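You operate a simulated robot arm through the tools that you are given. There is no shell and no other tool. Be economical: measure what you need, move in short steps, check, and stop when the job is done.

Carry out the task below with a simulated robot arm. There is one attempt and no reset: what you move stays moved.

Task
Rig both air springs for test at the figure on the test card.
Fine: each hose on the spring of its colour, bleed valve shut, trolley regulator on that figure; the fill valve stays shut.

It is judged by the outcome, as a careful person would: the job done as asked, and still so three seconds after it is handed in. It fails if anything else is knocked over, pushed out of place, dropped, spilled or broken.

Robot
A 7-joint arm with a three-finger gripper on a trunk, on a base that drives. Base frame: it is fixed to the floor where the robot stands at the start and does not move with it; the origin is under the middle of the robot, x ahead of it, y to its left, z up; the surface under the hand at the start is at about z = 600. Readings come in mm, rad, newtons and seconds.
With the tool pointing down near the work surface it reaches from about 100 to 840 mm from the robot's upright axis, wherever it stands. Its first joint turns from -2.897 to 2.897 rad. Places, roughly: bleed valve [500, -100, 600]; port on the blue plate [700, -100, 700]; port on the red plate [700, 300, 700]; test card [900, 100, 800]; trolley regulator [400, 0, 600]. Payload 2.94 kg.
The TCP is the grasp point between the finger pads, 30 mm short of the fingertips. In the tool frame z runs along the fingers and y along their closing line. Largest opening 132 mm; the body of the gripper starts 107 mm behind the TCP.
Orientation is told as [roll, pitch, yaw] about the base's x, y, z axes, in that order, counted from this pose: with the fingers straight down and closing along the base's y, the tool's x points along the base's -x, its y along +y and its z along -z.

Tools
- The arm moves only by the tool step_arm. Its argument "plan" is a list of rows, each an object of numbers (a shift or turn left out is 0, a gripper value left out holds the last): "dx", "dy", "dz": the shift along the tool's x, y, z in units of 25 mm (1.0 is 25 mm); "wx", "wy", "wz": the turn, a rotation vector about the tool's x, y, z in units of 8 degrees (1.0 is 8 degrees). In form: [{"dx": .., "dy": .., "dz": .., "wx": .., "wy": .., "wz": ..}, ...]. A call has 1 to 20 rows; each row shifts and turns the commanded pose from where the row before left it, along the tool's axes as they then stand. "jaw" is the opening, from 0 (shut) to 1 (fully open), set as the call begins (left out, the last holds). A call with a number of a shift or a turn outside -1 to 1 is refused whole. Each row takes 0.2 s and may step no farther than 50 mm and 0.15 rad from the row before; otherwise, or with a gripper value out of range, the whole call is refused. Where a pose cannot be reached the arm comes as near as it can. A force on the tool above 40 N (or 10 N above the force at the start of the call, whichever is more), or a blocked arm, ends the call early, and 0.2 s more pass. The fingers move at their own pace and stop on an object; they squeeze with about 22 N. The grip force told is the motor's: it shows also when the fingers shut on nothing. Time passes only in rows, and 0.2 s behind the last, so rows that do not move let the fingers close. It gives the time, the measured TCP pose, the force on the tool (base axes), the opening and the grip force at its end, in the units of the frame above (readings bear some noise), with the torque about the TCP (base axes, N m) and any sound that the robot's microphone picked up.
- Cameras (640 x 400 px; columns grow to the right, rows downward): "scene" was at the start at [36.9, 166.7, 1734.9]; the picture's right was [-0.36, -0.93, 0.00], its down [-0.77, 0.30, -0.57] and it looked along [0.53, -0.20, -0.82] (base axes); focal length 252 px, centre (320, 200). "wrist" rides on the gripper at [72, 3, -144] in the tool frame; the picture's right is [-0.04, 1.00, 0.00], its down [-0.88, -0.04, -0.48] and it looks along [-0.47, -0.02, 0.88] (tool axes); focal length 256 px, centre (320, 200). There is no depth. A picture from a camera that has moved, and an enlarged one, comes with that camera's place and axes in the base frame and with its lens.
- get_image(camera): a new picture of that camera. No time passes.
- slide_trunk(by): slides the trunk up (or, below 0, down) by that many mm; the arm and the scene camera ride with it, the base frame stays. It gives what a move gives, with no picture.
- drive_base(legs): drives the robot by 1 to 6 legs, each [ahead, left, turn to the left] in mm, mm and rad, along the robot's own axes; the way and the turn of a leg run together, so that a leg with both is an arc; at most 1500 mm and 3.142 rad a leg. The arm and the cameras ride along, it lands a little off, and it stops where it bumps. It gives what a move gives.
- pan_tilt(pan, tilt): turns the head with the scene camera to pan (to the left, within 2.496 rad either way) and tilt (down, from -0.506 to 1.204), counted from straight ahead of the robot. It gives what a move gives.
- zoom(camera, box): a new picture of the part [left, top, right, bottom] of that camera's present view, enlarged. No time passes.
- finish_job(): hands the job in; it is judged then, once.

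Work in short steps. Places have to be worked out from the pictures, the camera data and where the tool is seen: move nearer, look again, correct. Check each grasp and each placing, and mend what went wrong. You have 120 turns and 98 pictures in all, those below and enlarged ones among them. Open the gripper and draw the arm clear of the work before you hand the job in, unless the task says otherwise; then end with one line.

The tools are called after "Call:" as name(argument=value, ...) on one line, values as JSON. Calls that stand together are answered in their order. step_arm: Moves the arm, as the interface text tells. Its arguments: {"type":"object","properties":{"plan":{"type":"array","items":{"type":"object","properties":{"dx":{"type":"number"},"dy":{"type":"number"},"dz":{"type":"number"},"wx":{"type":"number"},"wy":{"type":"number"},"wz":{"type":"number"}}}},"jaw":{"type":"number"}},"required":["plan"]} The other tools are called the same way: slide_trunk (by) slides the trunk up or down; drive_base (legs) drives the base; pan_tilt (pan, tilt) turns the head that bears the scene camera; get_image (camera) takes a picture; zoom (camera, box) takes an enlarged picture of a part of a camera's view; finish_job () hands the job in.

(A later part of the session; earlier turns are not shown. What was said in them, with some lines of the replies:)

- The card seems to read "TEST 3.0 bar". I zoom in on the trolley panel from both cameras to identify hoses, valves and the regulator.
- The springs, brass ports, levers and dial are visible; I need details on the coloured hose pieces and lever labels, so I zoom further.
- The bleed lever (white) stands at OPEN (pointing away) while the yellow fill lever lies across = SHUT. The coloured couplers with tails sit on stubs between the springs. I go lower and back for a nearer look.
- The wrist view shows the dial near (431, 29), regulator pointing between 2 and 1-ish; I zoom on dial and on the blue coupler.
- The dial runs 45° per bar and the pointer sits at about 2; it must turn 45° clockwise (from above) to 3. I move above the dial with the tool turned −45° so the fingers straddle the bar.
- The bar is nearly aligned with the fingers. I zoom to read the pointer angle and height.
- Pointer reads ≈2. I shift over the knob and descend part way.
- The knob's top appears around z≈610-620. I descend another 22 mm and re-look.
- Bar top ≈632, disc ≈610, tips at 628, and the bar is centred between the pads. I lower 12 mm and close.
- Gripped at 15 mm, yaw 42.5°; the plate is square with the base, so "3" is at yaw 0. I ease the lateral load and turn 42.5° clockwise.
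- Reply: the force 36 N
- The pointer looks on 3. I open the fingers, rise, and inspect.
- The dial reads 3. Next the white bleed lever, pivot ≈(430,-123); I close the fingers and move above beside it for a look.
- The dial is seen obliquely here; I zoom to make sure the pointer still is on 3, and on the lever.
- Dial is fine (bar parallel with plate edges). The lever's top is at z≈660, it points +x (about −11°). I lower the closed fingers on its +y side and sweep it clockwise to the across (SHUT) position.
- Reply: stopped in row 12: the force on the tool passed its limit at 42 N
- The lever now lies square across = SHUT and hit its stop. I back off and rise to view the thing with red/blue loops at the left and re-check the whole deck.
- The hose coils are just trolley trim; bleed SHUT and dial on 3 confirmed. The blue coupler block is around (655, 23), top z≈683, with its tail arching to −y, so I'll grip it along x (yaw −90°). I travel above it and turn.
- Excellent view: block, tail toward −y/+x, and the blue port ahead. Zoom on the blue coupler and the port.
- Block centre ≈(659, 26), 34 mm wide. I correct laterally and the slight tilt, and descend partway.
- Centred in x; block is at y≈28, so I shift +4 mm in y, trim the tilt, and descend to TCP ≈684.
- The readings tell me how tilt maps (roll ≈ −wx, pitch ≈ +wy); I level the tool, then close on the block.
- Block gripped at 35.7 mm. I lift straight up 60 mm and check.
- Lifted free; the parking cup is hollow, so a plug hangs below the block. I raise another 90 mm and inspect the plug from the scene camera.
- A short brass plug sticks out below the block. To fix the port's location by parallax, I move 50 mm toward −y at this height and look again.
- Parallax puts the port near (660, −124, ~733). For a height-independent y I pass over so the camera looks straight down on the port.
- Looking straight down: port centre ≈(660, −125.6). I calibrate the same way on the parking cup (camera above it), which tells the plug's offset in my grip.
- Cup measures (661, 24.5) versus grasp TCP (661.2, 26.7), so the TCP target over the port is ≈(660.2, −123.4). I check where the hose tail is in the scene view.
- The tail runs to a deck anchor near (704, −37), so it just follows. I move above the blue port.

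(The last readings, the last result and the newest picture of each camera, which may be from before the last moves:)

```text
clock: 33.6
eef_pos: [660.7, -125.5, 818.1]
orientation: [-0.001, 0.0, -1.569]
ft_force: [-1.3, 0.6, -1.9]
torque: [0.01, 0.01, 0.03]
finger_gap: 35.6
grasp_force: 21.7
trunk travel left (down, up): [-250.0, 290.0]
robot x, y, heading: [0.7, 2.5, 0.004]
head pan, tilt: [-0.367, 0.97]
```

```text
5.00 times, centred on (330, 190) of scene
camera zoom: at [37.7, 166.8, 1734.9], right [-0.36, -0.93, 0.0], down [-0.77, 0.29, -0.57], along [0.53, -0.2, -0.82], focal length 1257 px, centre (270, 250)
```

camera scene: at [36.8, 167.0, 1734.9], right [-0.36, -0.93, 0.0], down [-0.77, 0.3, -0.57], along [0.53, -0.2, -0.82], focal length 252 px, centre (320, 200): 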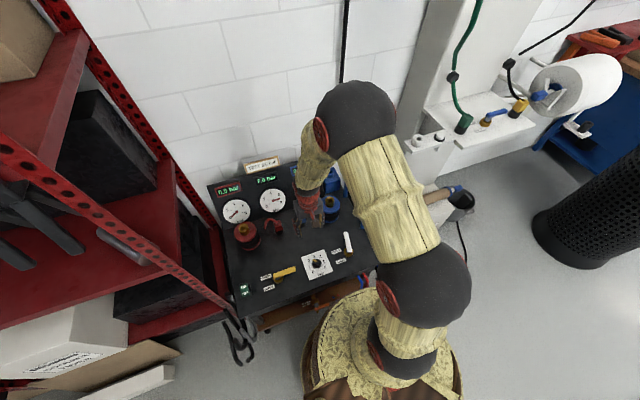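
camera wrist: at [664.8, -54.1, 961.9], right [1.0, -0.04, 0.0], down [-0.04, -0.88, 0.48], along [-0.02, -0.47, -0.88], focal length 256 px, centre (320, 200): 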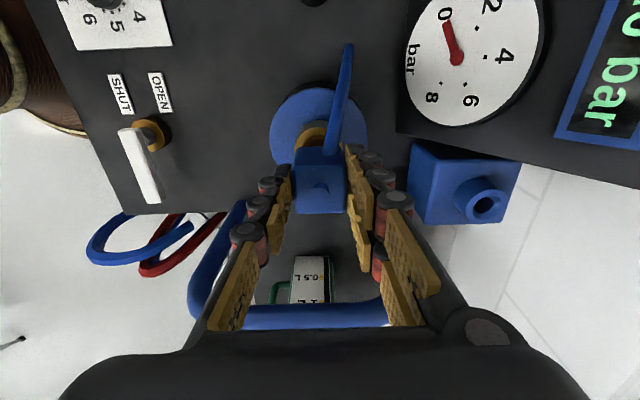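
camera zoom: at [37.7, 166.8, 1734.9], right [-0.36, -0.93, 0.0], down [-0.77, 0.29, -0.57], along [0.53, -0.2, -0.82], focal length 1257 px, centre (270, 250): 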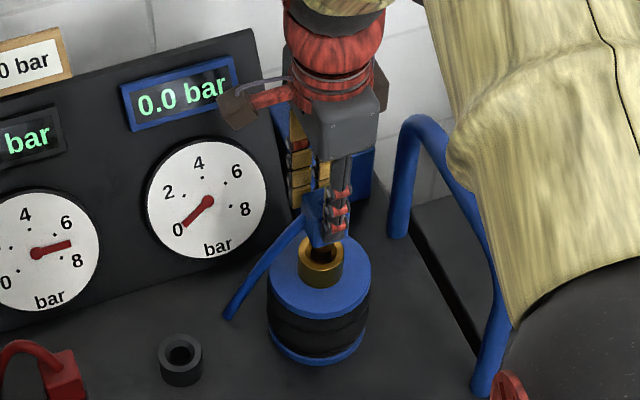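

Roughly above the port. I take another idle reading to average the noise.

Call:
step_arm(plan=[{}])

Call:
step_arm(plan=[{}])

Call:
zoom(camera="wrist", box=[256, 80, 384, 220])

```text
clock: 34.0
eef_pos: [660.7, -125.4, 818.9]
orientation: [0.0, 0.0, -1.569]
ft_force: [0.6, -0.4, -1.2]
torque: [0.01, -0.03, -0.02]
finger_gap: 35.5
grasp_force: 21.7
trunk travel left (down, up): [-250.0, 290.0]
robot x, y, heading: [-0.2, -0.4, 0.006]
head pan, tilt: [-0.367, 0.97]
```

```text
clock: 34.4
eef_pos: [661.0, -125.4, 818.3]
orientation: [0.001, -0.001, -1.57]
ft_force: [-0.2, 0.1, -1.9]
torque: [0.04, 0.03, -0.03]
finger_gap: 35.1
grasp_force: 21.6
trunk travel left (down, up): [-250.0, 290.0]
robot x, y, heading: [-1.0, 2.9, 0.002]
head pan, tilt: [-0.367, 0.97]
```

```text
2.86 times, centred on (320, 150) of wrist
camera zoom: at [664.6, -54.0, 962.0], right [1.0, -0.04, 0.0], down [-0.04, -0.88, 0.48], along [-0.02, -0.47, -0.88], focal length 731 px, centre (320, 343)
```

zoom: 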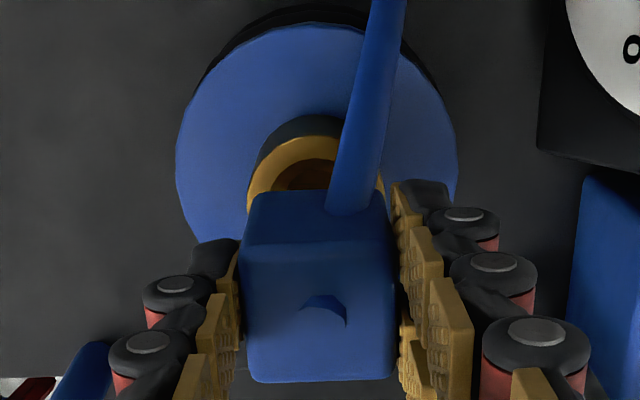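

Readings are steady at (661, −125.4); target is (660.2, −124.2). Small correction, then a slow descent with force watching.

Call:
step_arm(plan=[{"dx": 0.05, "dy": -0.03}, {"dz": 0.3}, {"dz": 0.3}, {"dz": 0.3}, {"dz": 0.3}])

Call:
zoom(camera="scene", box=[290, 150, 370, 230])

Call:
zoom(camera="wrist", box=[256, 80, 384, 220])

```text
clock: 35.6
eef_pos: [659.5, -122.9, 788.7]
orientation: [-0.001, 0.0, -1.57]
ft_force: [-0.3, -0.1, -4.8]
torque: [0.03, 0.06, 0.03]
finger_gap: 35.5
grasp_force: 22.0
trunk travel left (down, up): [-250.0, 290.0]
robot x, y, heading: [0.1, -3.0, -0.002]
head pan, tilt: [-0.367, 0.97]
```

```text
5.00 times, centred on (330, 190) of scene
camera zoom: at [37.4, 166.9, 1734.8], right [-0.36, -0.93, 0.0], down [-0.77, 0.29, -0.57], along [0.53, -0.2, -0.82], focal length 1257 px, centre (270, 250)
```

zoom: 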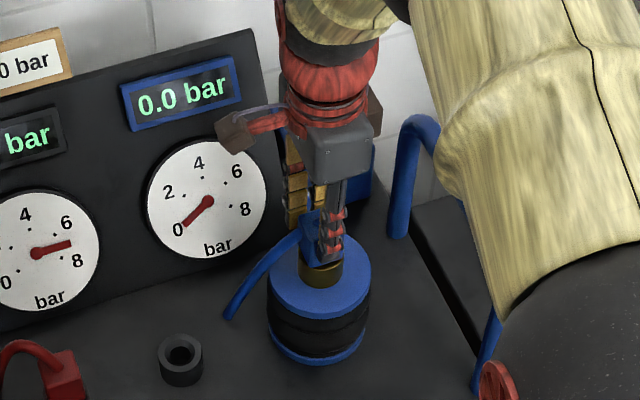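

```text
2.86 times, centred on (320, 150) of wrist
camera zoom: at [663.7, -50.5, 932.3], right [1.0, -0.04, 0.0], down [-0.04, -0.88, 0.48], along [-0.02, -0.47, -0.88], focal length 731 px, centre (320, 343)
```

zoom: 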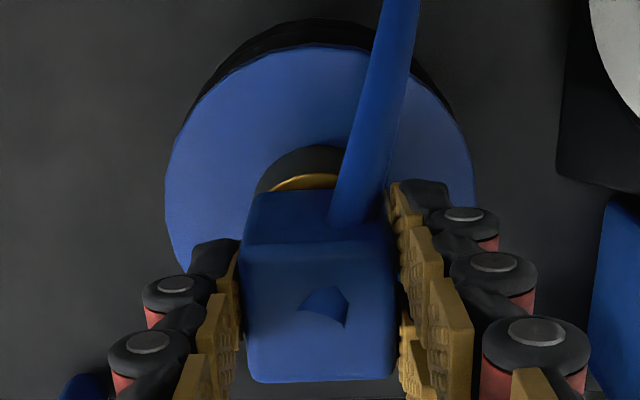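

Slight load change only; I nudge y back by ~1 mm and continue down slowly.

Call:
step_arm(plan=[{"dx": -0.04, "dy": 0.02}, {"dz": 0.2}, {"dz": 0.2}, {}])

Call:
step_arm(plan=[{"dz": 0.2}, {"dz": 0.2}, {}])

```text
clock: 36.6
eef_pos: [661.5, -125.5, 780.7]
orientation: [0.004, 0.001, -1.569]
ft_force: [-4.1, 0.3, 16.0]
torque: [-0.02, 0.15, 0.02]
finger_gap: 35.4
grasp_force: 22.6
trunk travel left (down, up): [-250.0, 290.0]
robot x, y, heading: [1.2, 1.4, 0.001]
head pan, tilt: [-0.367, 0.97]
```

```text
clock: 37.4
eef_pos: [662.1, -124.6, 768.6]
orientation: [0.002, 0.0, -1.569]
ft_force: [0.7, -3.1, 11.9]
torque: [-0.11, -0.08, -0.04]
finger_gap: 35.7
grasp_force: 21.9
trunk travel left (down, up): [-250.0, 290.0]
robot x, y, heading: [5.4, 1.3, 0.002]
head pan, tilt: [-0.367, 0.97]
```

It's entering (12–16 N friction, z still dropping as commanded). Continue down until it seats.

Call:
step_arm(plan=[{"dz": 0.2}, {"dz": 0.2}, {}])

Call:
zoom(camera="scene", box=[290, 150, 370, 230])

```text
clock: 38.0
eef_pos: [662.1, -124.4, 764.4]
orientation: [0.005, -0.001, -1.569]
ft_force: [-10.6, 3.0, 19.9]
torque: [0.06, 0.74, -0.03]
finger_gap: 35.5
grasp_force: 21.8
trunk travel left (down, up): [-250.0, 290.0]
robot x, y, heading: [0.7, 1.1, 0.001]
head pan, tilt: [-0.367, 0.97]
stopped in row 3: the force on the tool passed its limit at 44 N (the readings are from after the stop); the commanded pose is now the measured one
```

```text
5.00 times, centred on (330, 190) of scene
camera zoom: at [34.0, 167.7, 1734.9], right [-0.36, -0.93, 0.0], down [-0.77, 0.29, -0.57], along [0.53, -0.2, -0.82], focal length 1257 px, centre (270, 250)
```

zoom: 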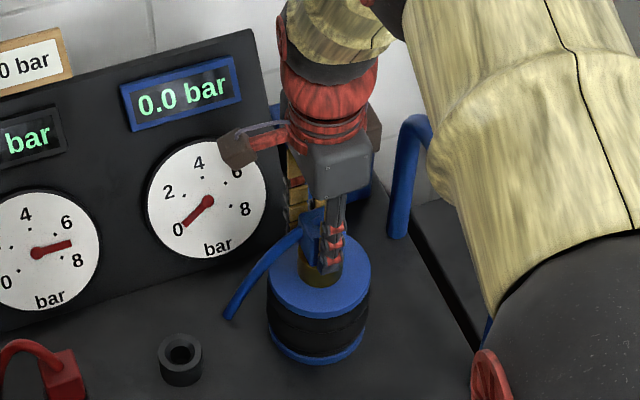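

Stopped at 44 N at z=764; probably seated, but with some x side load. I ease x by −1 mm, push gently again, and look.

Call:
step_arm(plan=[{"dy": -0.05}, {"dz": 0.15}, {"dz": 0.1}, {}])

Call:
zoom(camera="wrist", box=[240, 80, 400, 220])

```text
clock: 38.6
eef_pos: [661.9, -124.7, 765.3]
orientation: [0.004, -0.001, -1.569]
ft_force: [-10.6, 3.4, 21.0]
torque: [0.14, 0.8, 0.03]
finger_gap: 35.6
grasp_force: 21.9
trunk travel left (down, up): [-250.0, 290.0]
robot x, y, heading: [-1.6, -0.7, 0.007]
head pan, tilt: [-0.367, 0.97]
stopped in row 2: the force on the tool passed its limit at 45 N (the readings are from after the stop); the commanded pose is now the measured one
```

```text
2.86 times, centred on (320, 150) of wrist
camera zoom: at [664.7, -52.4, 908.8], right [1.0, -0.04, 0.01], down [-0.04, -0.88, 0.48], along [-0.01, -0.48, -0.88], focal length 731 px, centre (320, 343)
```

zoom: 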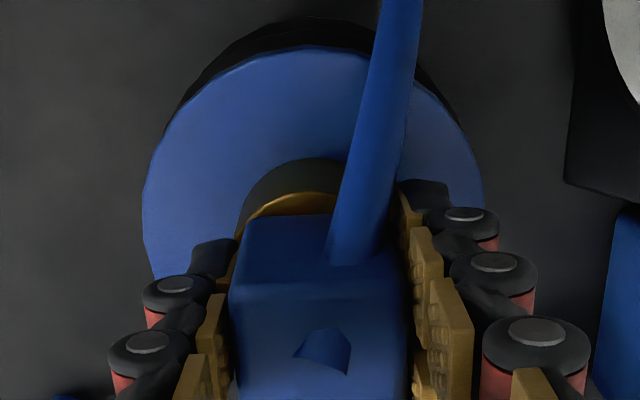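

The block slipped up in the grip (~22 mm): the plug caught on the chamfer ~2 mm too far +x, and the fingertips now touch the rim. Side force says it wants −x. I ease up 1 mm and shift −x 2 mm and check forces.

Call:
step_arm(plan=[{"dz": -0.04}, {"dy": -0.08}, {}, {}])

Call:
zoom(camera="wrist", box=[270, 110, 370, 220])

```text
clock: 39.6
eef_pos: [661.0, -124.1, 763.4]
orientation: [0.006, -0.002, -1.569]
ft_force: [-2.7, -0.4, 15.9]
torque: [-0.02, 0.42, 0.05]
finger_gap: 35.5
grasp_force: 21.6
trunk travel left (down, up): [-250.0, 290.0]
robot x, y, heading: [0.2, -1.6, 0.005]
head pan, tilt: [-0.367, 0.97]
```

```text
3.64 times, centred on (320, 165) of wrist
camera zoom: at [664.4, -52.4, 908.8], right [1.0, -0.04, 0.01], down [-0.04, -0.88, 0.48], along [-0.01, -0.48, -0.88], focal length 931 px, centre (320, 327)
```

zoom: 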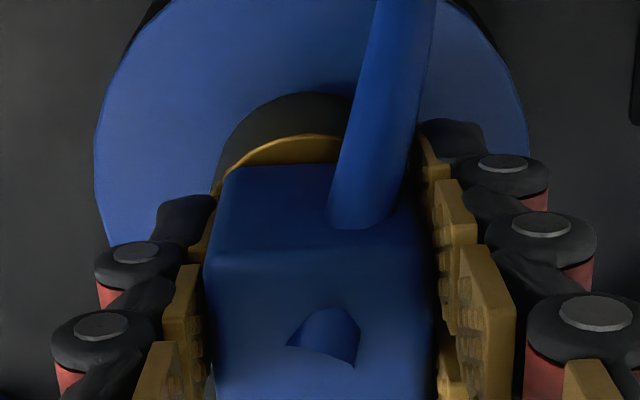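

Side load has dropped; geometry says the spring axis is x≈659.5, so I shift another 1.5 mm in −x.

Call:
step_arm(plan=[{"dy": -0.06}, {}, {}])

```text
clock: 40.4
eef_pos: [660.9, -124.0, 764.8]
orientation: [0.009, -0.002, -1.569]
ft_force: [6.8, -1.4, 16.5]
torque: [-0.04, 0.09, 0.01]
finger_gap: 35.1
grasp_force: 22.0
trunk travel left (down, up): [-250.0, 290.0]
robot x, y, heading: [-1.5, -2.1, 0.001]
head pan, tilt: [-0.367, 0.97]
```

Now the side force reversed with no motion: the plug is captured laterally at x≈661, so it's in the bore mouth. I re-centre and open slowly, letting it settle.

Call:
step_arm(plan=[{"dy": 0.03}, {}])

Call:
step_arm(plan=[{}, {}], jaw=0.33)

Call:
zoom(camera="wrist", box=[240, 80, 400, 220])

```text
clock: 41.0
eef_pos: [660.6, -124.3, 764.6]
orientation: [0.009, -0.001, -1.569]
ft_force: [5.8, -1.8, 19.9]
torque: [-0.05, 0.2, 0.05]
finger_gap: 35.6
grasp_force: 22.0
trunk travel left (down, up): [-250.0, 290.0]
robot x, y, heading: [-1.8, -5.5, 0.001]
head pan, tilt: [-0.367, 0.97]
```

```text
clock: 41.6
eef_pos: [659.2, -124.5, 763.8]
orientation: [0.002, -0.001, -1.57]
ft_force: [1.2, -3.3, 11.3]
torque: [-0.11, -0.17, 0.04]
finger_gap: 45.0
grasp_force: 0.0
trunk travel left (down, up): [-250.0, 290.0]
robot x, y, heading: [-0.9, -1.0, 0.001]
head pan, tilt: [-0.367, 0.97]
```

```text
2.86 times, centred on (320, 150) of wrist
camera zoom: at [662.5, -52.2, 907.4], right [1.0, -0.04, 0.0], down [-0.04, -0.88, 0.48], along [-0.02, -0.48, -0.88], focal length 731 px, centre (320, 343)
```

zoom: 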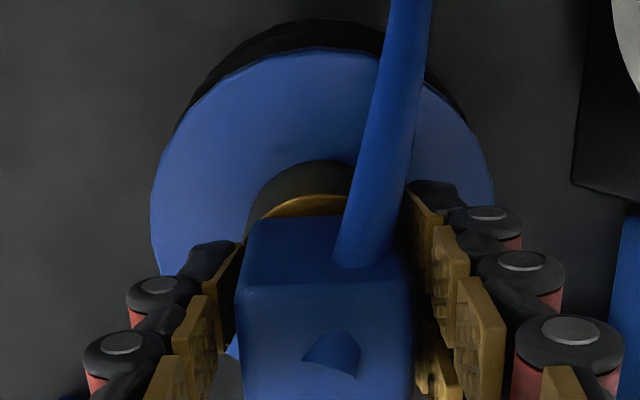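

Block stays put with the fingers open (tips rest on the rim). I raise the open hand clear and look whether the coupler is seated.

Call:
step_arm(plan=[{"dz": -0.1}, {"dz": -0.5}, {"dz": -0.5}], jaw=0.4)

Call:
step_arm(plan=[{"dz": -1}, {"dz": -1}, {"dz": -1}, {"dx": 1}, {"dx": 1}, {"dx": 1}])

Call:
get_image(camera="wrist")

Call:
zoom(camera="scene", box=[290, 150, 370, 230])

```text
clock: 42.4
eef_pos: [660.6, -124.2, 789.1]
orientation: [0.003, 0.0, -1.568]
ft_force: [0.4, 0.2, 0.3]
torque: [0.01, 0.0, 0.02]
finger_gap: 52.7
grasp_force: 0.1
trunk travel left (down, up): [-250.0, 290.0]
robot x, y, heading: [4.3, 1.1, -0.001]
head pan, tilt: [-0.367, 0.97]
```

```text
clock: 43.8
eef_pos: [659.8, -48.3, 867.1]
orientation: [0.006, 0.0, -1.568]
ft_force: [-0.5, 0.1, -0.3]
torque: [0.02, -0.01, -0.02]
finger_gap: 52.6
grasp_force: 0.1
trunk travel left (down, up): [-250.0, 290.0]
robot x, y, heading: [-0.4, 2.3, -0.003]
head pan, tilt: [-0.367, 0.97]
```

```text
48 pictures are left
camera wrist: at [663.0, 23.7, 1010.2], right [1.0, -0.04, 0.0], down [-0.04, -0.88, 0.48], along [-0.02, -0.48, -0.88], focal length 256 px, centre (320, 200)
```

wrist: 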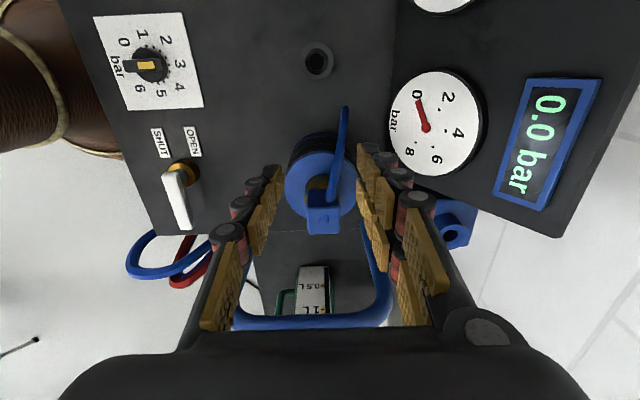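

```text
5.00 times, centred on (330, 190) of scene
camera zoom: at [37.0, 167.1, 1734.9], right [-0.36, -0.93, 0.0], down [-0.77, 0.29, -0.57], along [0.53, -0.2, -0.82], focal length 1257 px, centre (270, 250)
```

zoom: 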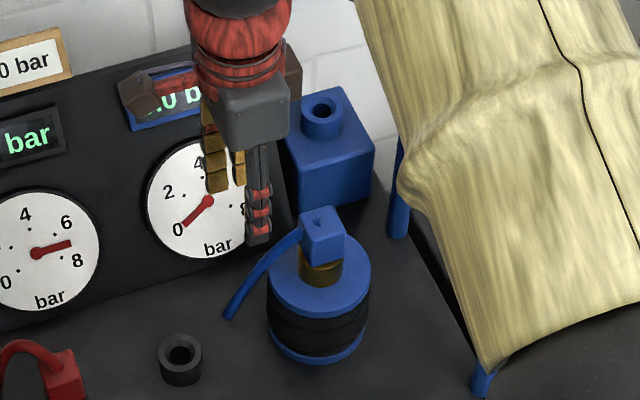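

It stands upright on the port. Zoom closely from both cameras for seating.

Call:
zoom(camera="scene", box=[320, 180, 370, 215])

Call:
zoom(camera="wrist", box=[270, 90, 380, 250])

```text
11.43 times, centred on (345, 198) of scene
camera zoom: at [37.0, 167.1, 1734.9], right [-0.36, -0.93, 0.0], down [-0.77, 0.29, -0.57], along [0.53, -0.2, -0.82], focal length 2874 px, centre (34, 229)
```

zoom: 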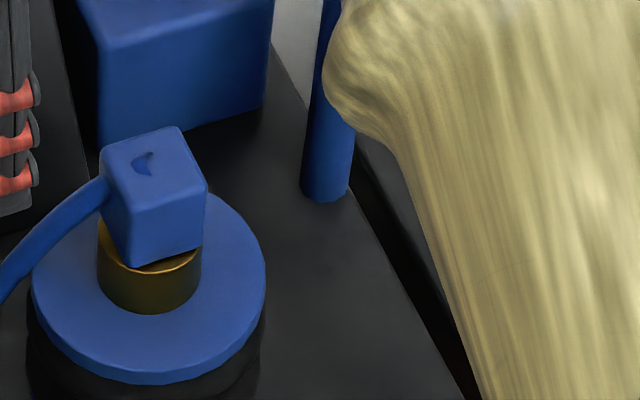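

```text
2.50 times, centred on (325, 170) of wrist
camera zoom: at [663.0, 23.7, 1010.2], right [1.0, -0.04, 0.0], down [-0.04, -0.88, 0.48], along [-0.02, -0.48, -0.88], focal length 640 px, centre (308, 275)
```

zoom: 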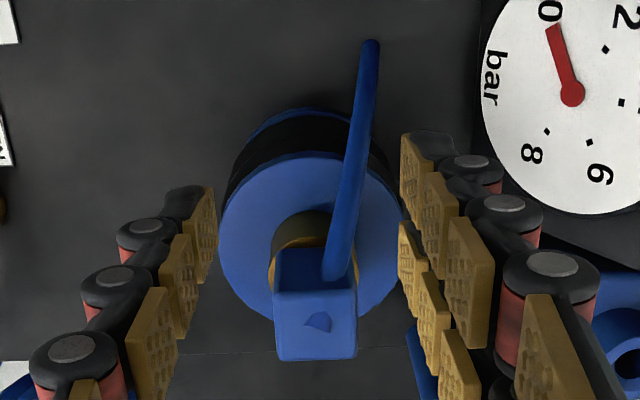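

It appears seated with the block's underside on the rim. To be sure, I'll press from above with closed fingers, watching at what height contact occurs.

Call:
step_arm(plan=[{"dx": -1}, {"dx": -1}, {"dx": -1}, {"dx": -0.1, "dy": 0.04}, {"dz": 0.6}, {"dz": 0.6}, {"dz": 0.2}, {"dz": 0.2}], jaw=0)

Call:
step_arm(plan=[{"dz": 0.1}, {"dz": 0.1}, {"dz": 0.1}, {"dz": 0.1}, {"dz": 0.1}, {"dz": 0.1}, {"dz": 0.1}])

```text
clock: 45.6
eef_pos: [660.7, -127.2, 825.8]
orientation: [0.004, 0.0, -1.57]
ft_force: [0.4, 0.7, 0.6]
torque: [0.0, 0.01, 0.01]
finger_gap: 0.1
grasp_force: 21.9
trunk travel left (down, up): [-250.0, 290.0]
robot x, y, heading: [0.5, -1.2, -0.003]
head pan, tilt: [-0.367, 0.97]
```

```text
clock: 47.2
eef_pos: [660.4, -128.4, 808.0]
orientation: [0.004, 0.0, -1.57]
ft_force: [-0.3, 0.2, -0.1]
torque: [0.01, -0.04, 0.01]
finger_gap: 0.0
grasp_force: 21.7
trunk travel left (down, up): [-250.0, 290.0]
robot x, y, heading: [-1.6, 4.0, 0.003]
head pan, tilt: [-0.367, 0.97]
```

No contact yet with tips at 778; continue gently.

Call:
step_arm(plan=[{"dz": 0.1}, {"dz": 0.1}, {"dz": 0.1}, {"dz": 0.1}, {"dz": 0.1}, {"dz": 0.1}])

```text
clock: 48.0
eef_pos: [664.1, -128.0, 806.0]
orientation: [0.012, -0.002, -1.568]
ft_force: [-7.1, 0.8, 18.6]
torque: [0.04, 0.17, 0.02]
finger_gap: 5.8
grasp_force: 22.1
trunk travel left (down, up): [-250.0, 290.0]
robot x, y, heading: [-0.5, 1.2, 0.004]
head pan, tilt: [-0.367, 0.97]
stopped in row 4: the force on the tool passed its limit at 43 N (the readings are from after the stop); the commanded pose is now the measured one
```

Contact at top z≈776 and it held 43 N without moving; 776 − ~40 = 735 = rim. It's seated. I rise and head toward the red side, viewing it from above.

Call:
step_arm(plan=[{"dz": -0.5}, {"dz": -1}, {"dz": -1}, {"dx": 1}, {"dx": 1}, {"dx": 1}, {"dx": 1}, {"dx": 1}, {"dx": 1}, {"dx": 1}, {"dx": 1}], jaw=0.6)

Call:
get_image(camera="wrist")

Call:
zoom(camera="scene", box=[200, 160, 400, 320])

```text
clock: 50.4
eef_pos: [663.5, 73.2, 867.6]
orientation: [0.009, -0.001, -1.569]
ft_force: [0.4, 0.8, -0.6]
torque: [-0.03, 0.02, -0.01]
finger_gap: 79.2
grasp_force: 0.1
trunk travel left (down, up): [-250.0, 290.0]
robot x, y, heading: [-1.1, 1.5, -0.001]
head pan, tilt: [-0.367, 0.97]
```

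```text
44 pictures are left
camera wrist: at [665.2, 146.4, 1010.7], right [1.0, -0.04, 0.01], down [-0.04, -0.88, 0.48], along [-0.01, -0.48, -0.88], focal length 256 px, centre (320, 200)
```

wrist: 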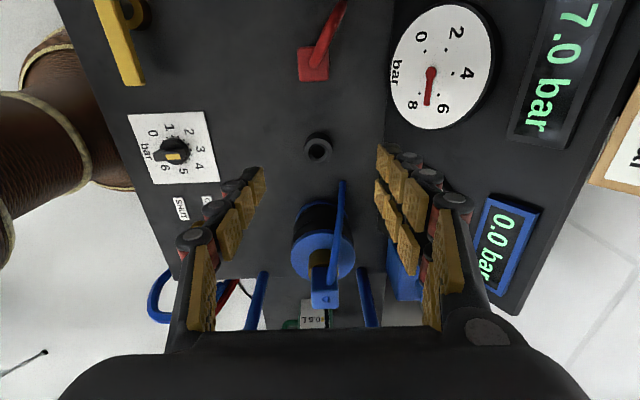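

```text
2.50 times, centred on (300, 240) of scene
camera zoom: at [37.1, 167.3, 1734.8], right [-0.36, -0.93, 0.0], down [-0.77, 0.29, -0.57], along [0.53, -0.2, -0.82], focal length 629 px, centre (370, 100)
```

zoom: 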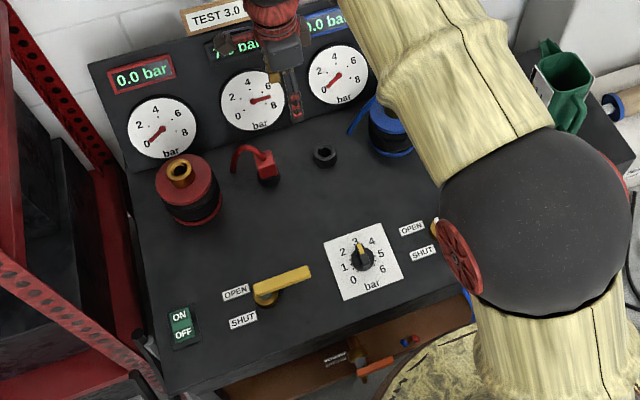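

Red coupler block ≈(660,146), its tail arching to +y. I move above it at z≈800 and look.

Call:
step_arm(plan=[{"dx": 1, "dy": -0.08}, {"dx": 1}, {"dx": 0.9}, {"dz": 0.9}, {"dz": 0.9}, {"dz": 0.9, "wx": 0.06}, {}])

Call:
get_image(camera="wrist")

```text
clock: 52.0
eef_pos: [660.7, 145.3, 798.2]
orientation: [0.0, -0.001, -1.57]
ft_force: [0.0, -0.2, 0.4]
torque: [0.03, 0.01, 0.01]
finger_gap: 79.1
grasp_force: 0.1
trunk travel left (down, up): [-250.0, 290.0]
robot x, y, heading: [-0.5, -1.9, 0.001]
head pan, tilt: [-0.367, 0.97]
```

```text
42 pictures are left
camera wrist: at [664.5, 217.5, 941.9], right [1.0, -0.04, 0.0], down [-0.04, -0.88, 0.48], along [-0.02, -0.48, -0.88], focal length 256 px, centre (320, 200)
```

wrist: 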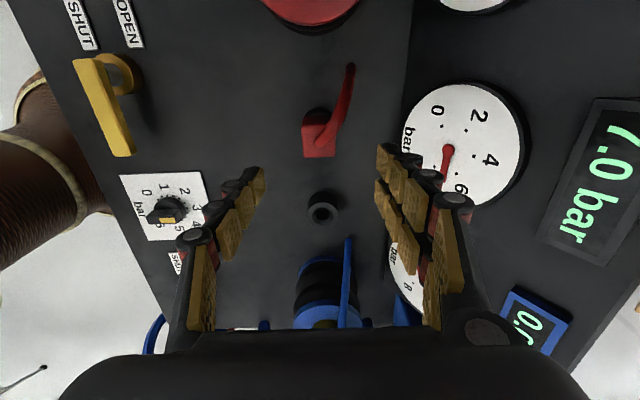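

Block near (660,146). Zoom for precision before descending.

Call:
zoom(camera="wrist", box=[260, 50, 388, 170])

```text
3.33 times, centred on (324, 110) of wrist
camera zoom: at [664.5, 217.5, 941.9], right [1.0, -0.04, 0.0], down [-0.04, -0.88, 0.48], along [-0.02, -0.48, -0.88], focal length 853 px, centre (307, 500)
```

zoom: 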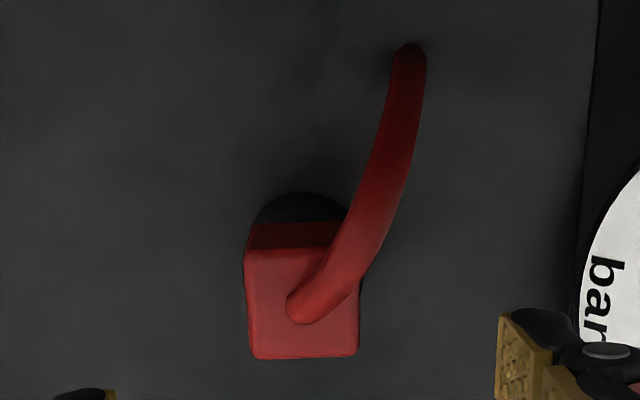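

The hand is centred over the red block already; descend to z≈684 and close.

Call:
step_arm(plan=[{"dz": 0.9}, {"dz": 0.9}, {"dz": 0.9}, {"dz": 0.9}, {"dz": 0.5}, {"dz": 0.44}, {}])

Call:
step_arm(plan=[{}, {}, {}, {}], jaw=0)

Call:
get_image(camera="wrist")

```text
clock: 53.6
eef_pos: [660.4, 145.7, 685.6]
orientation: [0.001, -0.002, -1.569]
ft_force: [0.2, -0.4, -0.2]
torque: [0.02, 0.01, 0.04]
finger_gap: 79.1
grasp_force: 0.1
trunk travel left (down, up): [-250.0, 290.0]
robot x, y, heading: [-2.5, -1.3, -0.001]
head pan, tilt: [-0.367, 0.97]
```

```text
clock: 54.6
eef_pos: [660.7, 145.1, 686.3]
orientation: [0.001, -0.002, -1.568]
ft_force: [-0.1, -0.6, 0.8]
torque: [0.01, -0.03, 0.03]
finger_gap: 35.6
grasp_force: 21.9
trunk travel left (down, up): [-250.0, 290.0]
robot x, y, heading: [-2.1, 4.3, -0.0]
head pan, tilt: [-0.367, 0.97]
```

```text
40 pictures are left
camera wrist: at [664.6, 217.3, 829.3], right [1.0, -0.04, 0.0], down [-0.04, -0.88, 0.48], along [-0.02, -0.48, -0.88], focal length 256 px, centre (320, 200)
```

wrist: 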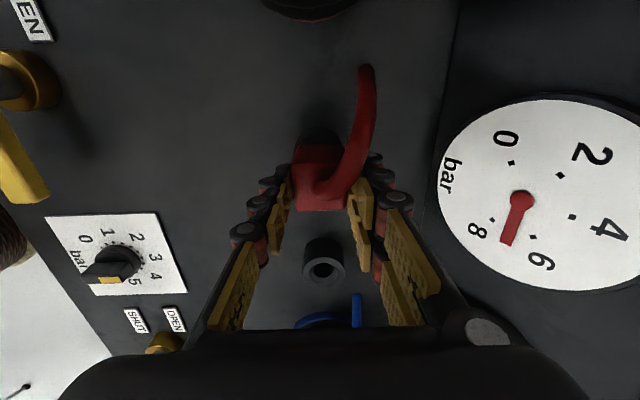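

Gripped at 35.6 mm. Lift 150 mm and move so the camera is over the red cup to calibrate.

Call:
step_arm(plan=[{"dz": -0.4}, {"dz": -0.8}, {"dz": -0.9}, {"dz": -0.9}, {"dz": -1}, {"dz": -1}, {"dz": -0.9}, {"dx": -1}, {"dx": -1}, {"dx": -0.9}, {}, {}])

Call:
zoom(camera="wrist", box=[240, 10, 400, 210])

```text
clock: 57.2
eef_pos: [661.7, 71.9, 831.9]
orientation: [0.0, -0.002, -1.569]
ft_force: [-0.8, -0.2, -1.1]
torque: [-0.04, 0.0, 0.0]
finger_gap: 35.3
grasp_force: 22.4
trunk travel left (down, up): [-250.0, 290.0]
robot x, y, heading: [3.1, 0.1, -0.0]
head pan, tilt: [-0.367, 0.97]
```

```text
2.00 times, centred on (320, 110) of wrist
camera zoom: at [665.6, 144.3, 977.2], right [1.0, -0.04, 0.0], down [-0.04, -0.88, 0.48], along [-0.02, -0.48, -0.88], focal length 512 px, centre (320, 380)
```

zoom: 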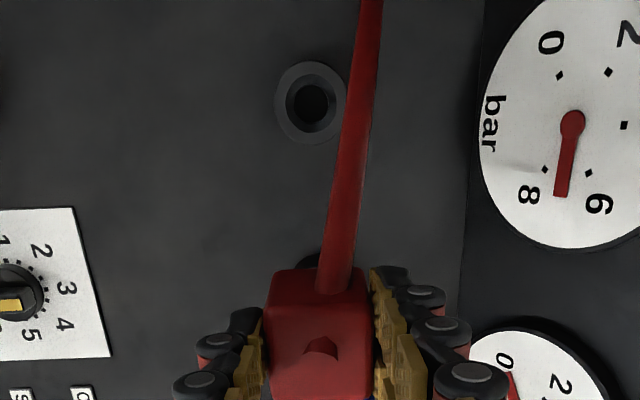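

Cup ≈(661.1, 144.7) vs grasp (660.6, 145.4). Now move so the camera is straight above the red port.

Call:
step_arm(plan=[{"dx": 1}, {"dx": 1}, {"dx": 1}, {"dx": 1}, {"dx": 1}, {"dx": 1}, {"dx": 0.1}, {}, {}])

Call:
zoom(camera="wrist", box=[240, 10, 400, 210])

```text
clock: 59.2
eef_pos: [659.6, 224.9, 833.1]
orientation: [0.0, -0.002, -1.569]
ft_force: [0.2, 0.7, -0.6]
torque: [0.01, -0.01, 0.01]
finger_gap: 35.4
grasp_force: 22.0
trunk travel left (down, up): [-250.0, 290.0]
robot x, y, heading: [-1.3, -1.4, 0.004]
head pan, tilt: [-0.367, 0.97]
```

```text
2.00 times, centred on (320, 110) of wrist
camera zoom: at [664.0, 296.8, 976.3], right [1.0, -0.04, 0.0], down [-0.04, -0.88, 0.48], along [-0.02, -0.48, -0.88], focal length 512 px, centre (320, 380)
```

zoom: 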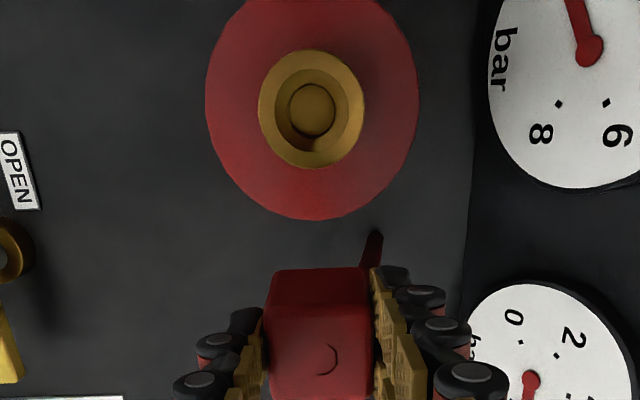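

Red port ≈(660.7, 294.8); target TCP ≈(661, 295.7). By analogy with blue, it should seat at TCP z≈782. I move above and descend to 803.

Call:
step_arm(plan=[{"dx": 0.8, "dy": 0.05}, {"dx": 0.8}, {"dx": 0.8}, {"dx": 0.44}, {"dz": 0.6}, {"dz": 0.6}, {}, {}])

Call:
step_arm(plan=[{}])

Call:
get_image(camera="wrist")

Call:
zoom(camera="scene", box=[210, 180, 290, 260])

```text
clock: 61.0
eef_pos: [660.2, 297.1, 803.4]
orientation: [0.002, -0.001, -1.567]
ft_force: [-1.6, 0.2, 0.2]
torque: [0.03, 0.14, 0.01]
finger_gap: 35.6
grasp_force: 21.7
trunk travel left (down, up): [-250.0, 290.0]
robot x, y, heading: [0.9, 2.3, -0.001]
head pan, tilt: [-0.367, 0.97]
```

```text
clock: 61.4
eef_pos: [662.2, 297.4, 802.9]
orientation: [0.001, -0.002, -1.568]
ft_force: [-2.1, 0.4, -1.3]
torque: [0.05, 0.14, 0.03]
finger_gap: 35.3
grasp_force: 22.3
trunk travel left (down, up): [-250.0, 290.0]
robot x, y, heading: [2.4, -1.6, -0.001]
head pan, tilt: [-0.367, 0.97]
```

```text
37 pictures are left
camera wrist: at [665.2, 368.2, 946.8], right [1.0, -0.04, 0.0], down [-0.04, -0.88, 0.48], along [-0.02, -0.48, -0.88], focal length 256 px, centre (320, 200)
```

wrist: 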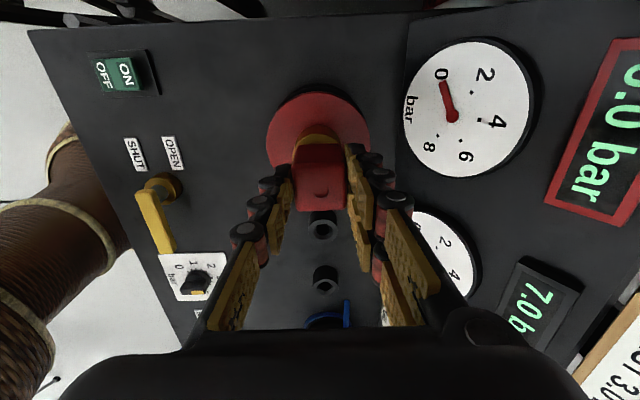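

```text
5.00 times, centred on (250, 220) of scene
camera zoom: at [36.9, 167.5, 1734.8], right [-0.36, -0.93, 0.0], down [-0.77, 0.29, -0.57], along [0.53, -0.2, -0.82], focal length 1257 px, centre (670, 100)
```

zoom: 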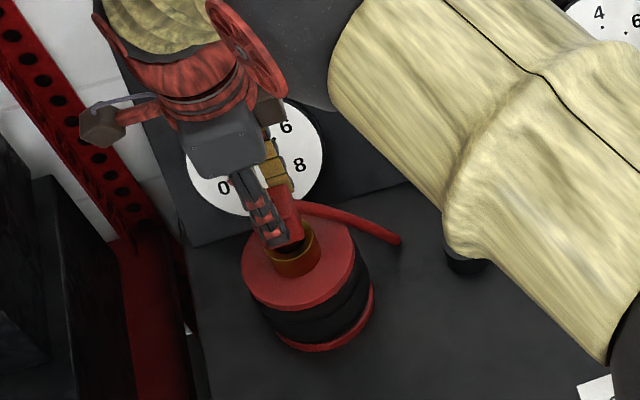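

Slightly past in y (297.2); I correct −1.5 mm and descend slowly.

Call:
step_arm(plan=[{"dx": -0.06}, {"dz": 0.15}, {"dz": 0.15}, {}])

Call:
step_arm(plan=[{"dz": 0.15}, {"dz": 0.15}, {}])

```text
clock: 62.4
eef_pos: [661.5, 294.9, 794.6]
orientation: [-0.001, -0.002, -1.57]
ft_force: [-3.7, 0.1, 0.6]
torque: [0.01, 0.25, -0.01]
finger_gap: 35.3
grasp_force: 22.1
trunk travel left (down, up): [-250.0, 290.0]
robot x, y, heading: [-1.1, -0.1, 0.004]
head pan, tilt: [-0.367, 0.97]
```

```text
clock: 63.2
eef_pos: [661.8, 294.1, 788.3]
orientation: [0.001, -0.002, -1.569]
ft_force: [-7.2, 0.0, 6.0]
torque: [-0.14, 0.32, -0.02]
finger_gap: 35.3
grasp_force: 21.7
trunk travel left (down, up): [-250.0, 290.0]
robot x, y, heading: [1.5, 1.7, 0.0]
head pan, tilt: [-0.367, 0.97]
```

Going in with a side load of −7 N in x; ease −x 1.2 mm and continue down.

Call:
step_arm(plan=[{"dy": -0.05}, {"dz": 0.12}, {"dz": 0.12}, {}])

Call:
zoom(camera="wrist", box=[240, 80, 400, 220])

```text
clock: 64.2
eef_pos: [660.0, 294.9, 783.4]
orientation: [0.003, 0.001, -1.57]
ft_force: [-1.1, 1.6, 16.9]
torque: [0.02, 0.08, 0.02]
finger_gap: 35.5
grasp_force: 21.9
trunk travel left (down, up): [-250.0, 290.0]
robot x, y, heading: [-0.9, 0.5, 0.001]
head pan, tilt: [-0.367, 0.97]
```

```text
2.86 times, centred on (320, 150) of wrist
camera zoom: at [664.4, 366.6, 927.6], right [1.0, -0.04, 0.0], down [-0.04, -0.88, 0.48], along [-0.02, -0.48, -0.88], focal length 731 px, centre (320, 343)
```

zoom: 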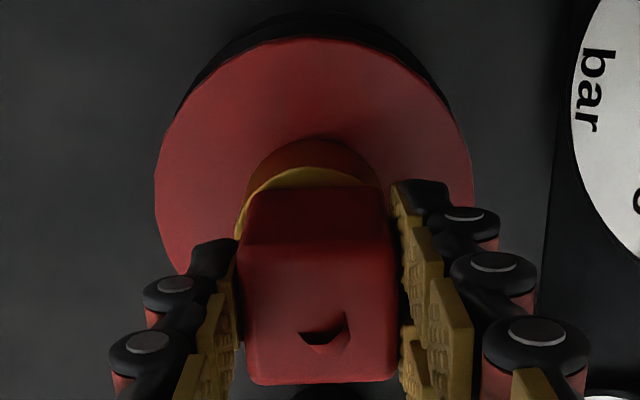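

Fz jumped to 17 N at z≈783, as expected for seating. One more small push, then open and inspect.

Call:
step_arm(plan=[{"dz": 0.1}, {}])

Call:
step_arm(plan=[{}, {}, {"dz": -0.5}, {"dz": -1}, {"dz": -1}, {"dz": -1}, {"dx": 1}, {"dx": 1}], jaw=0.5)

Call:
zoom(camera="scene", box=[210, 190, 290, 250])

Call:
get_image(camera="wrist")

```text
clock: 64.8
eef_pos: [661.3, 294.1, 781.0]
orientation: [0.003, 0.001, -1.57]
ft_force: [3.4, 3.0, 16.9]
torque: [0.04, -0.12, 0.0]
finger_gap: 35.3
grasp_force: 22.3
trunk travel left (down, up): [-250.0, 290.0]
robot x, y, heading: [-1.5, 1.3, 0.004]
head pan, tilt: [-0.367, 0.97]
```

```text
clock: 66.6
eef_pos: [660.5, 343.2, 865.2]
orientation: [0.0, -0.002, -1.57]
ft_force: [0.0, -0.7, 0.7]
torque: [0.0, 0.02, 0.02]
finger_gap: 66.1
grasp_force: 0.1
trunk travel left (down, up): [-250.0, 290.0]
robot x, y, heading: [4.4, 2.7, 0.005]
head pan, tilt: [-0.367, 0.97]
```

```text
6.67 times, centred on (250, 220) of scene
camera zoom: at [37.4, 167.9, 1734.7], right [-0.36, -0.93, 0.0], down [-0.77, 0.29, -0.57], along [0.53, -0.2, -0.82], focal length 1676 px, centre (787, 67)
```

zoom: 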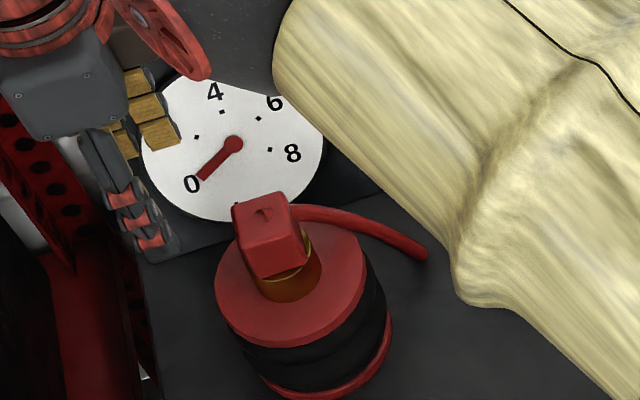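

```text
33 pictures are left
camera wrist: at [663.6, 416.1, 1009.9], right [1.0, -0.04, 0.0], down [-0.04, -0.88, 0.48], along [-0.02, -0.48, -0.88], focal length 256 px, centre (320, 200)
```

wrist: 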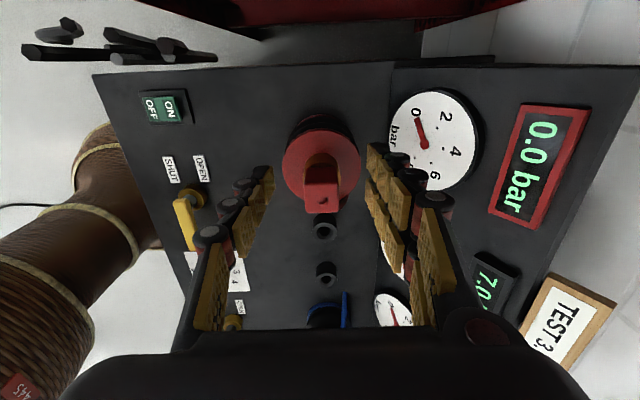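

Looks seated like the blue one. I verify with the same press test (blue contacted at TCP z≈806).

Call:
step_arm(plan=[{"dx": -1}, {"dx": -1}, {"dz": 0.6}, {"dz": 0.6}, {"dz": 0.4}, {}], jaw=0)

Call:
step_arm(plan=[{"dz": 0.1}, {"dz": 0.1}, {"dz": 0.1}, {"dz": 0.1}, {"dz": 0.1}, {"dz": 0.1}, {"dz": 0.1}, {"dz": 0.1}, {"dz": 0.1}, {"dz": 0.1}])

```text
clock: 68.0
eef_pos: [658.3, 293.7, 826.5]
orientation: [0.001, -0.002, -1.569]
ft_force: [-0.3, -0.3, 0.2]
torque: [0.0, 0.01, 0.0]
finger_gap: 0.0
grasp_force: 21.5
trunk travel left (down, up): [-250.0, 290.0]
robot x, y, heading: [-2.6, 0.2, 0.002]
head pan, tilt: [-0.367, 0.97]
```

```text
clock: 70.2
eef_pos: [660.2, 295.2, 807.1]
orientation: [0.006, 0.0, -1.569]
ft_force: [-7.2, -4.7, 33.2]
torque: [-0.16, 0.2, -0.05]
finger_gap: 5.9
grasp_force: 22.0
trunk travel left (down, up): [-250.0, 290.0]
robot x, y, heading: [3.2, 2.6, 0.0]
head pan, tilt: [-0.367, 0.97]
```

Same contact height as blue (≈807), holding 33 N: seated. I rise clear and withdraw toward the robot, then check everything.

Call:
step_arm(plan=[{"dz": -0.4}, {"dz": -1}, {"dz": -1}, {"dz": -1}, {"dz": -1}, {"dz": -1}, {"dz": -1}, {"dy": -1}, {"dy": -1}, {"dy": -1}, {"dy": -1}, {"dy": -1}, {"dy": -1}, {"dy": -1}], jaw=0.5)

Call:
get_image(camera="wrist")

Call:
zoom(camera="scene", box=[200, 150, 400, 310])

```text
clock: 73.2
eef_pos: [484.8, 294.6, 962.4]
orientation: [0.002, 0.0, -1.57]
ft_force: [0.9, -0.3, 0.7]
torque: [0.01, 0.0, 0.01]
finger_gap: 66.0
grasp_force: 0.1
trunk travel left (down, up): [-250.0, 290.0]
robot x, y, heading: [1.5, 0.4, 0.001]
head pan, tilt: [-0.367, 0.97]
```

```text
32 pictures are left
camera wrist: at [488.5, 366.5, 1106.5], right [1.0, -0.04, 0.0], down [-0.04, -0.88, 0.48], along [-0.02, -0.48, -0.88], focal length 256 px, centre (320, 200)
```

wrist: 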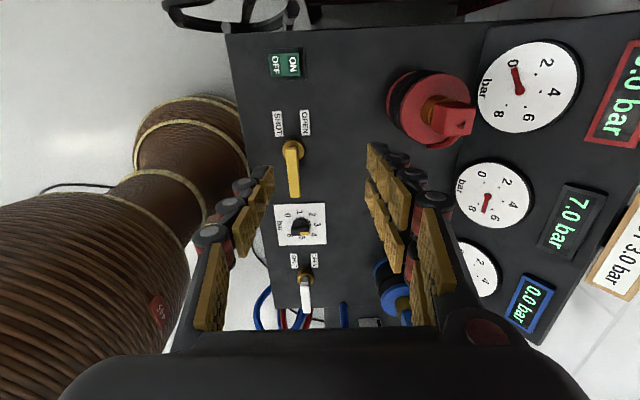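

```text
2.50 times, centred on (300, 230) of scene
camera zoom: at [36.4, 167.3, 1734.9], right [-0.36, -0.93, 0.0], down [-0.77, 0.29, -0.57], along [0.53, -0.2, -0.82], focal length 629 px, centre (370, 125)
```

zoom: 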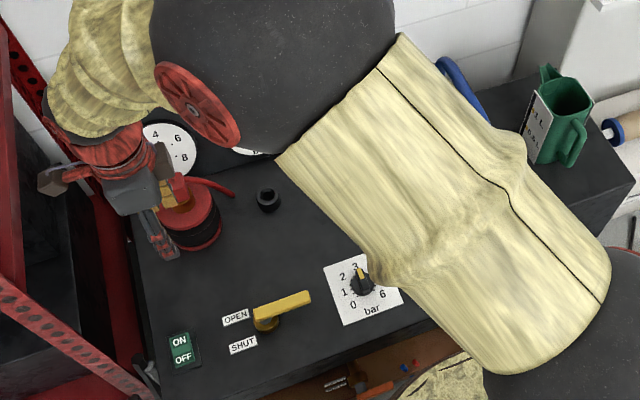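

All well. A final precise look at the dial: I put the camera straight above it.

Call:
step_arm(plan=[{"dx": -1, "dy": -0.2}, {"dx": -1, "dy": -0.2}, {"dx": -1, "dy": -0.2}, {"dx": -1, "dy": -0.2}, {"dx": -1, "dy": -0.2}, {"dx": -1, "dy": -0.2}, {"dx": -1, "dy": -0.2}, {"dx": -1, "dy": -0.2}, {"dx": -1, "dy": -0.2}, {"dx": -1, "dy": -0.2}, {"dx": -1, "dy": -0.2}, {"dx": -1}, {"dx": -1}, {"dx": -0.5}, {"dz": 1}, {"dz": 1}, {"dz": 1}, {}])

Call:
zoom(camera="wrist", box=[270, 10, 390, 110])

Call:
get_image(camera="wrist")

Call:
zoom(camera="scene", box=[200, 150, 400, 310])

```text
clock: 77.0
eef_pos: [431.4, -40.7, 886.2]
orientation: [0.002, -0.001, -1.569]
ft_force: [0.5, 0.2, -0.6]
torque: [-0.01, -0.02, -0.01]
finger_gap: 66.2
grasp_force: 0.1
trunk travel left (down, up): [-250.0, 290.0]
robot x, y, heading: [0.9, 1.8, 0.0]
head pan, tilt: [-0.367, 0.97]
```

```text
4.00 times, centred on (330, 60) of wrist
camera zoom: at [434.6, 29.9, 1031.1], right [1.0, -0.04, 0.0], down [-0.04, -0.88, 0.48], along [-0.02, -0.48, -0.88], focal length 1024 px, centre (280, 760)
```

zoom: 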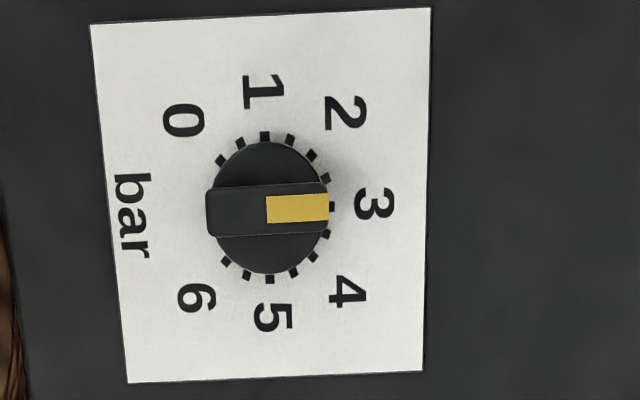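

```text
29 pictures are left
camera wrist: at [434.6, 29.9, 1031.1], right [1.0, -0.04, 0.0], down [-0.04, -0.88, 0.48], along [-0.02, -0.48, -0.88], focal length 256 px, centre (320, 200)
```

wrist: 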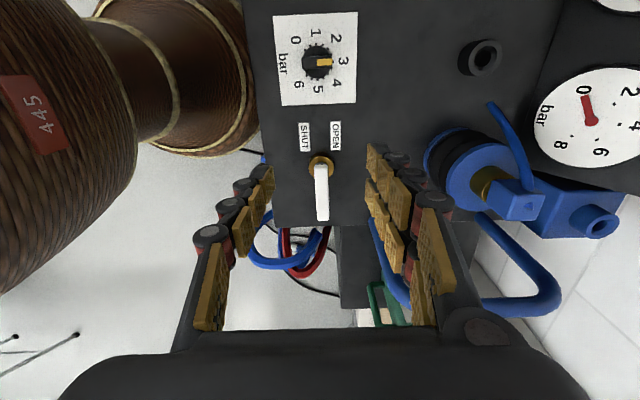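

```text
2.50 times, centred on (300, 230) of scene
camera zoom: at [37.1, 167.1, 1734.9], right [-0.36, -0.93, 0.0], down [-0.77, 0.29, -0.57], along [0.53, -0.2, -0.82], focal length 629 px, centre (370, 125)
```

zoom: 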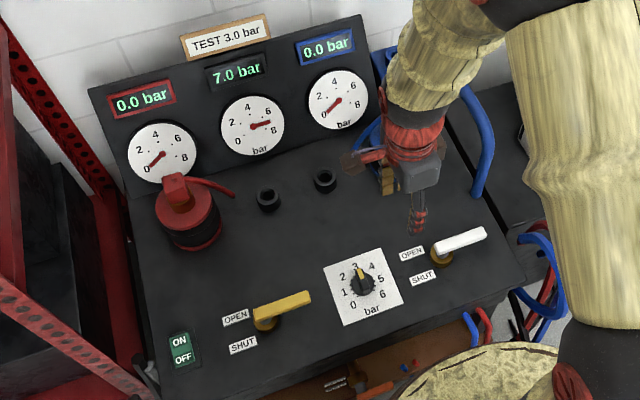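

The pointer is exactly on 3, both valves lie across at SHUT, and both couplers sit on the ports of their own colour. The arm is clear and the gripper open, so I hand in.

Call:
finish_job()

```text
The job is handed in.
```

Both air springs are rigged for test: the red and blue hoses are seated on the springs of their own colour, the bleed valve is shut, the trolley regulator is on 3.0 bar as the card says, and the fill valve was left shut.
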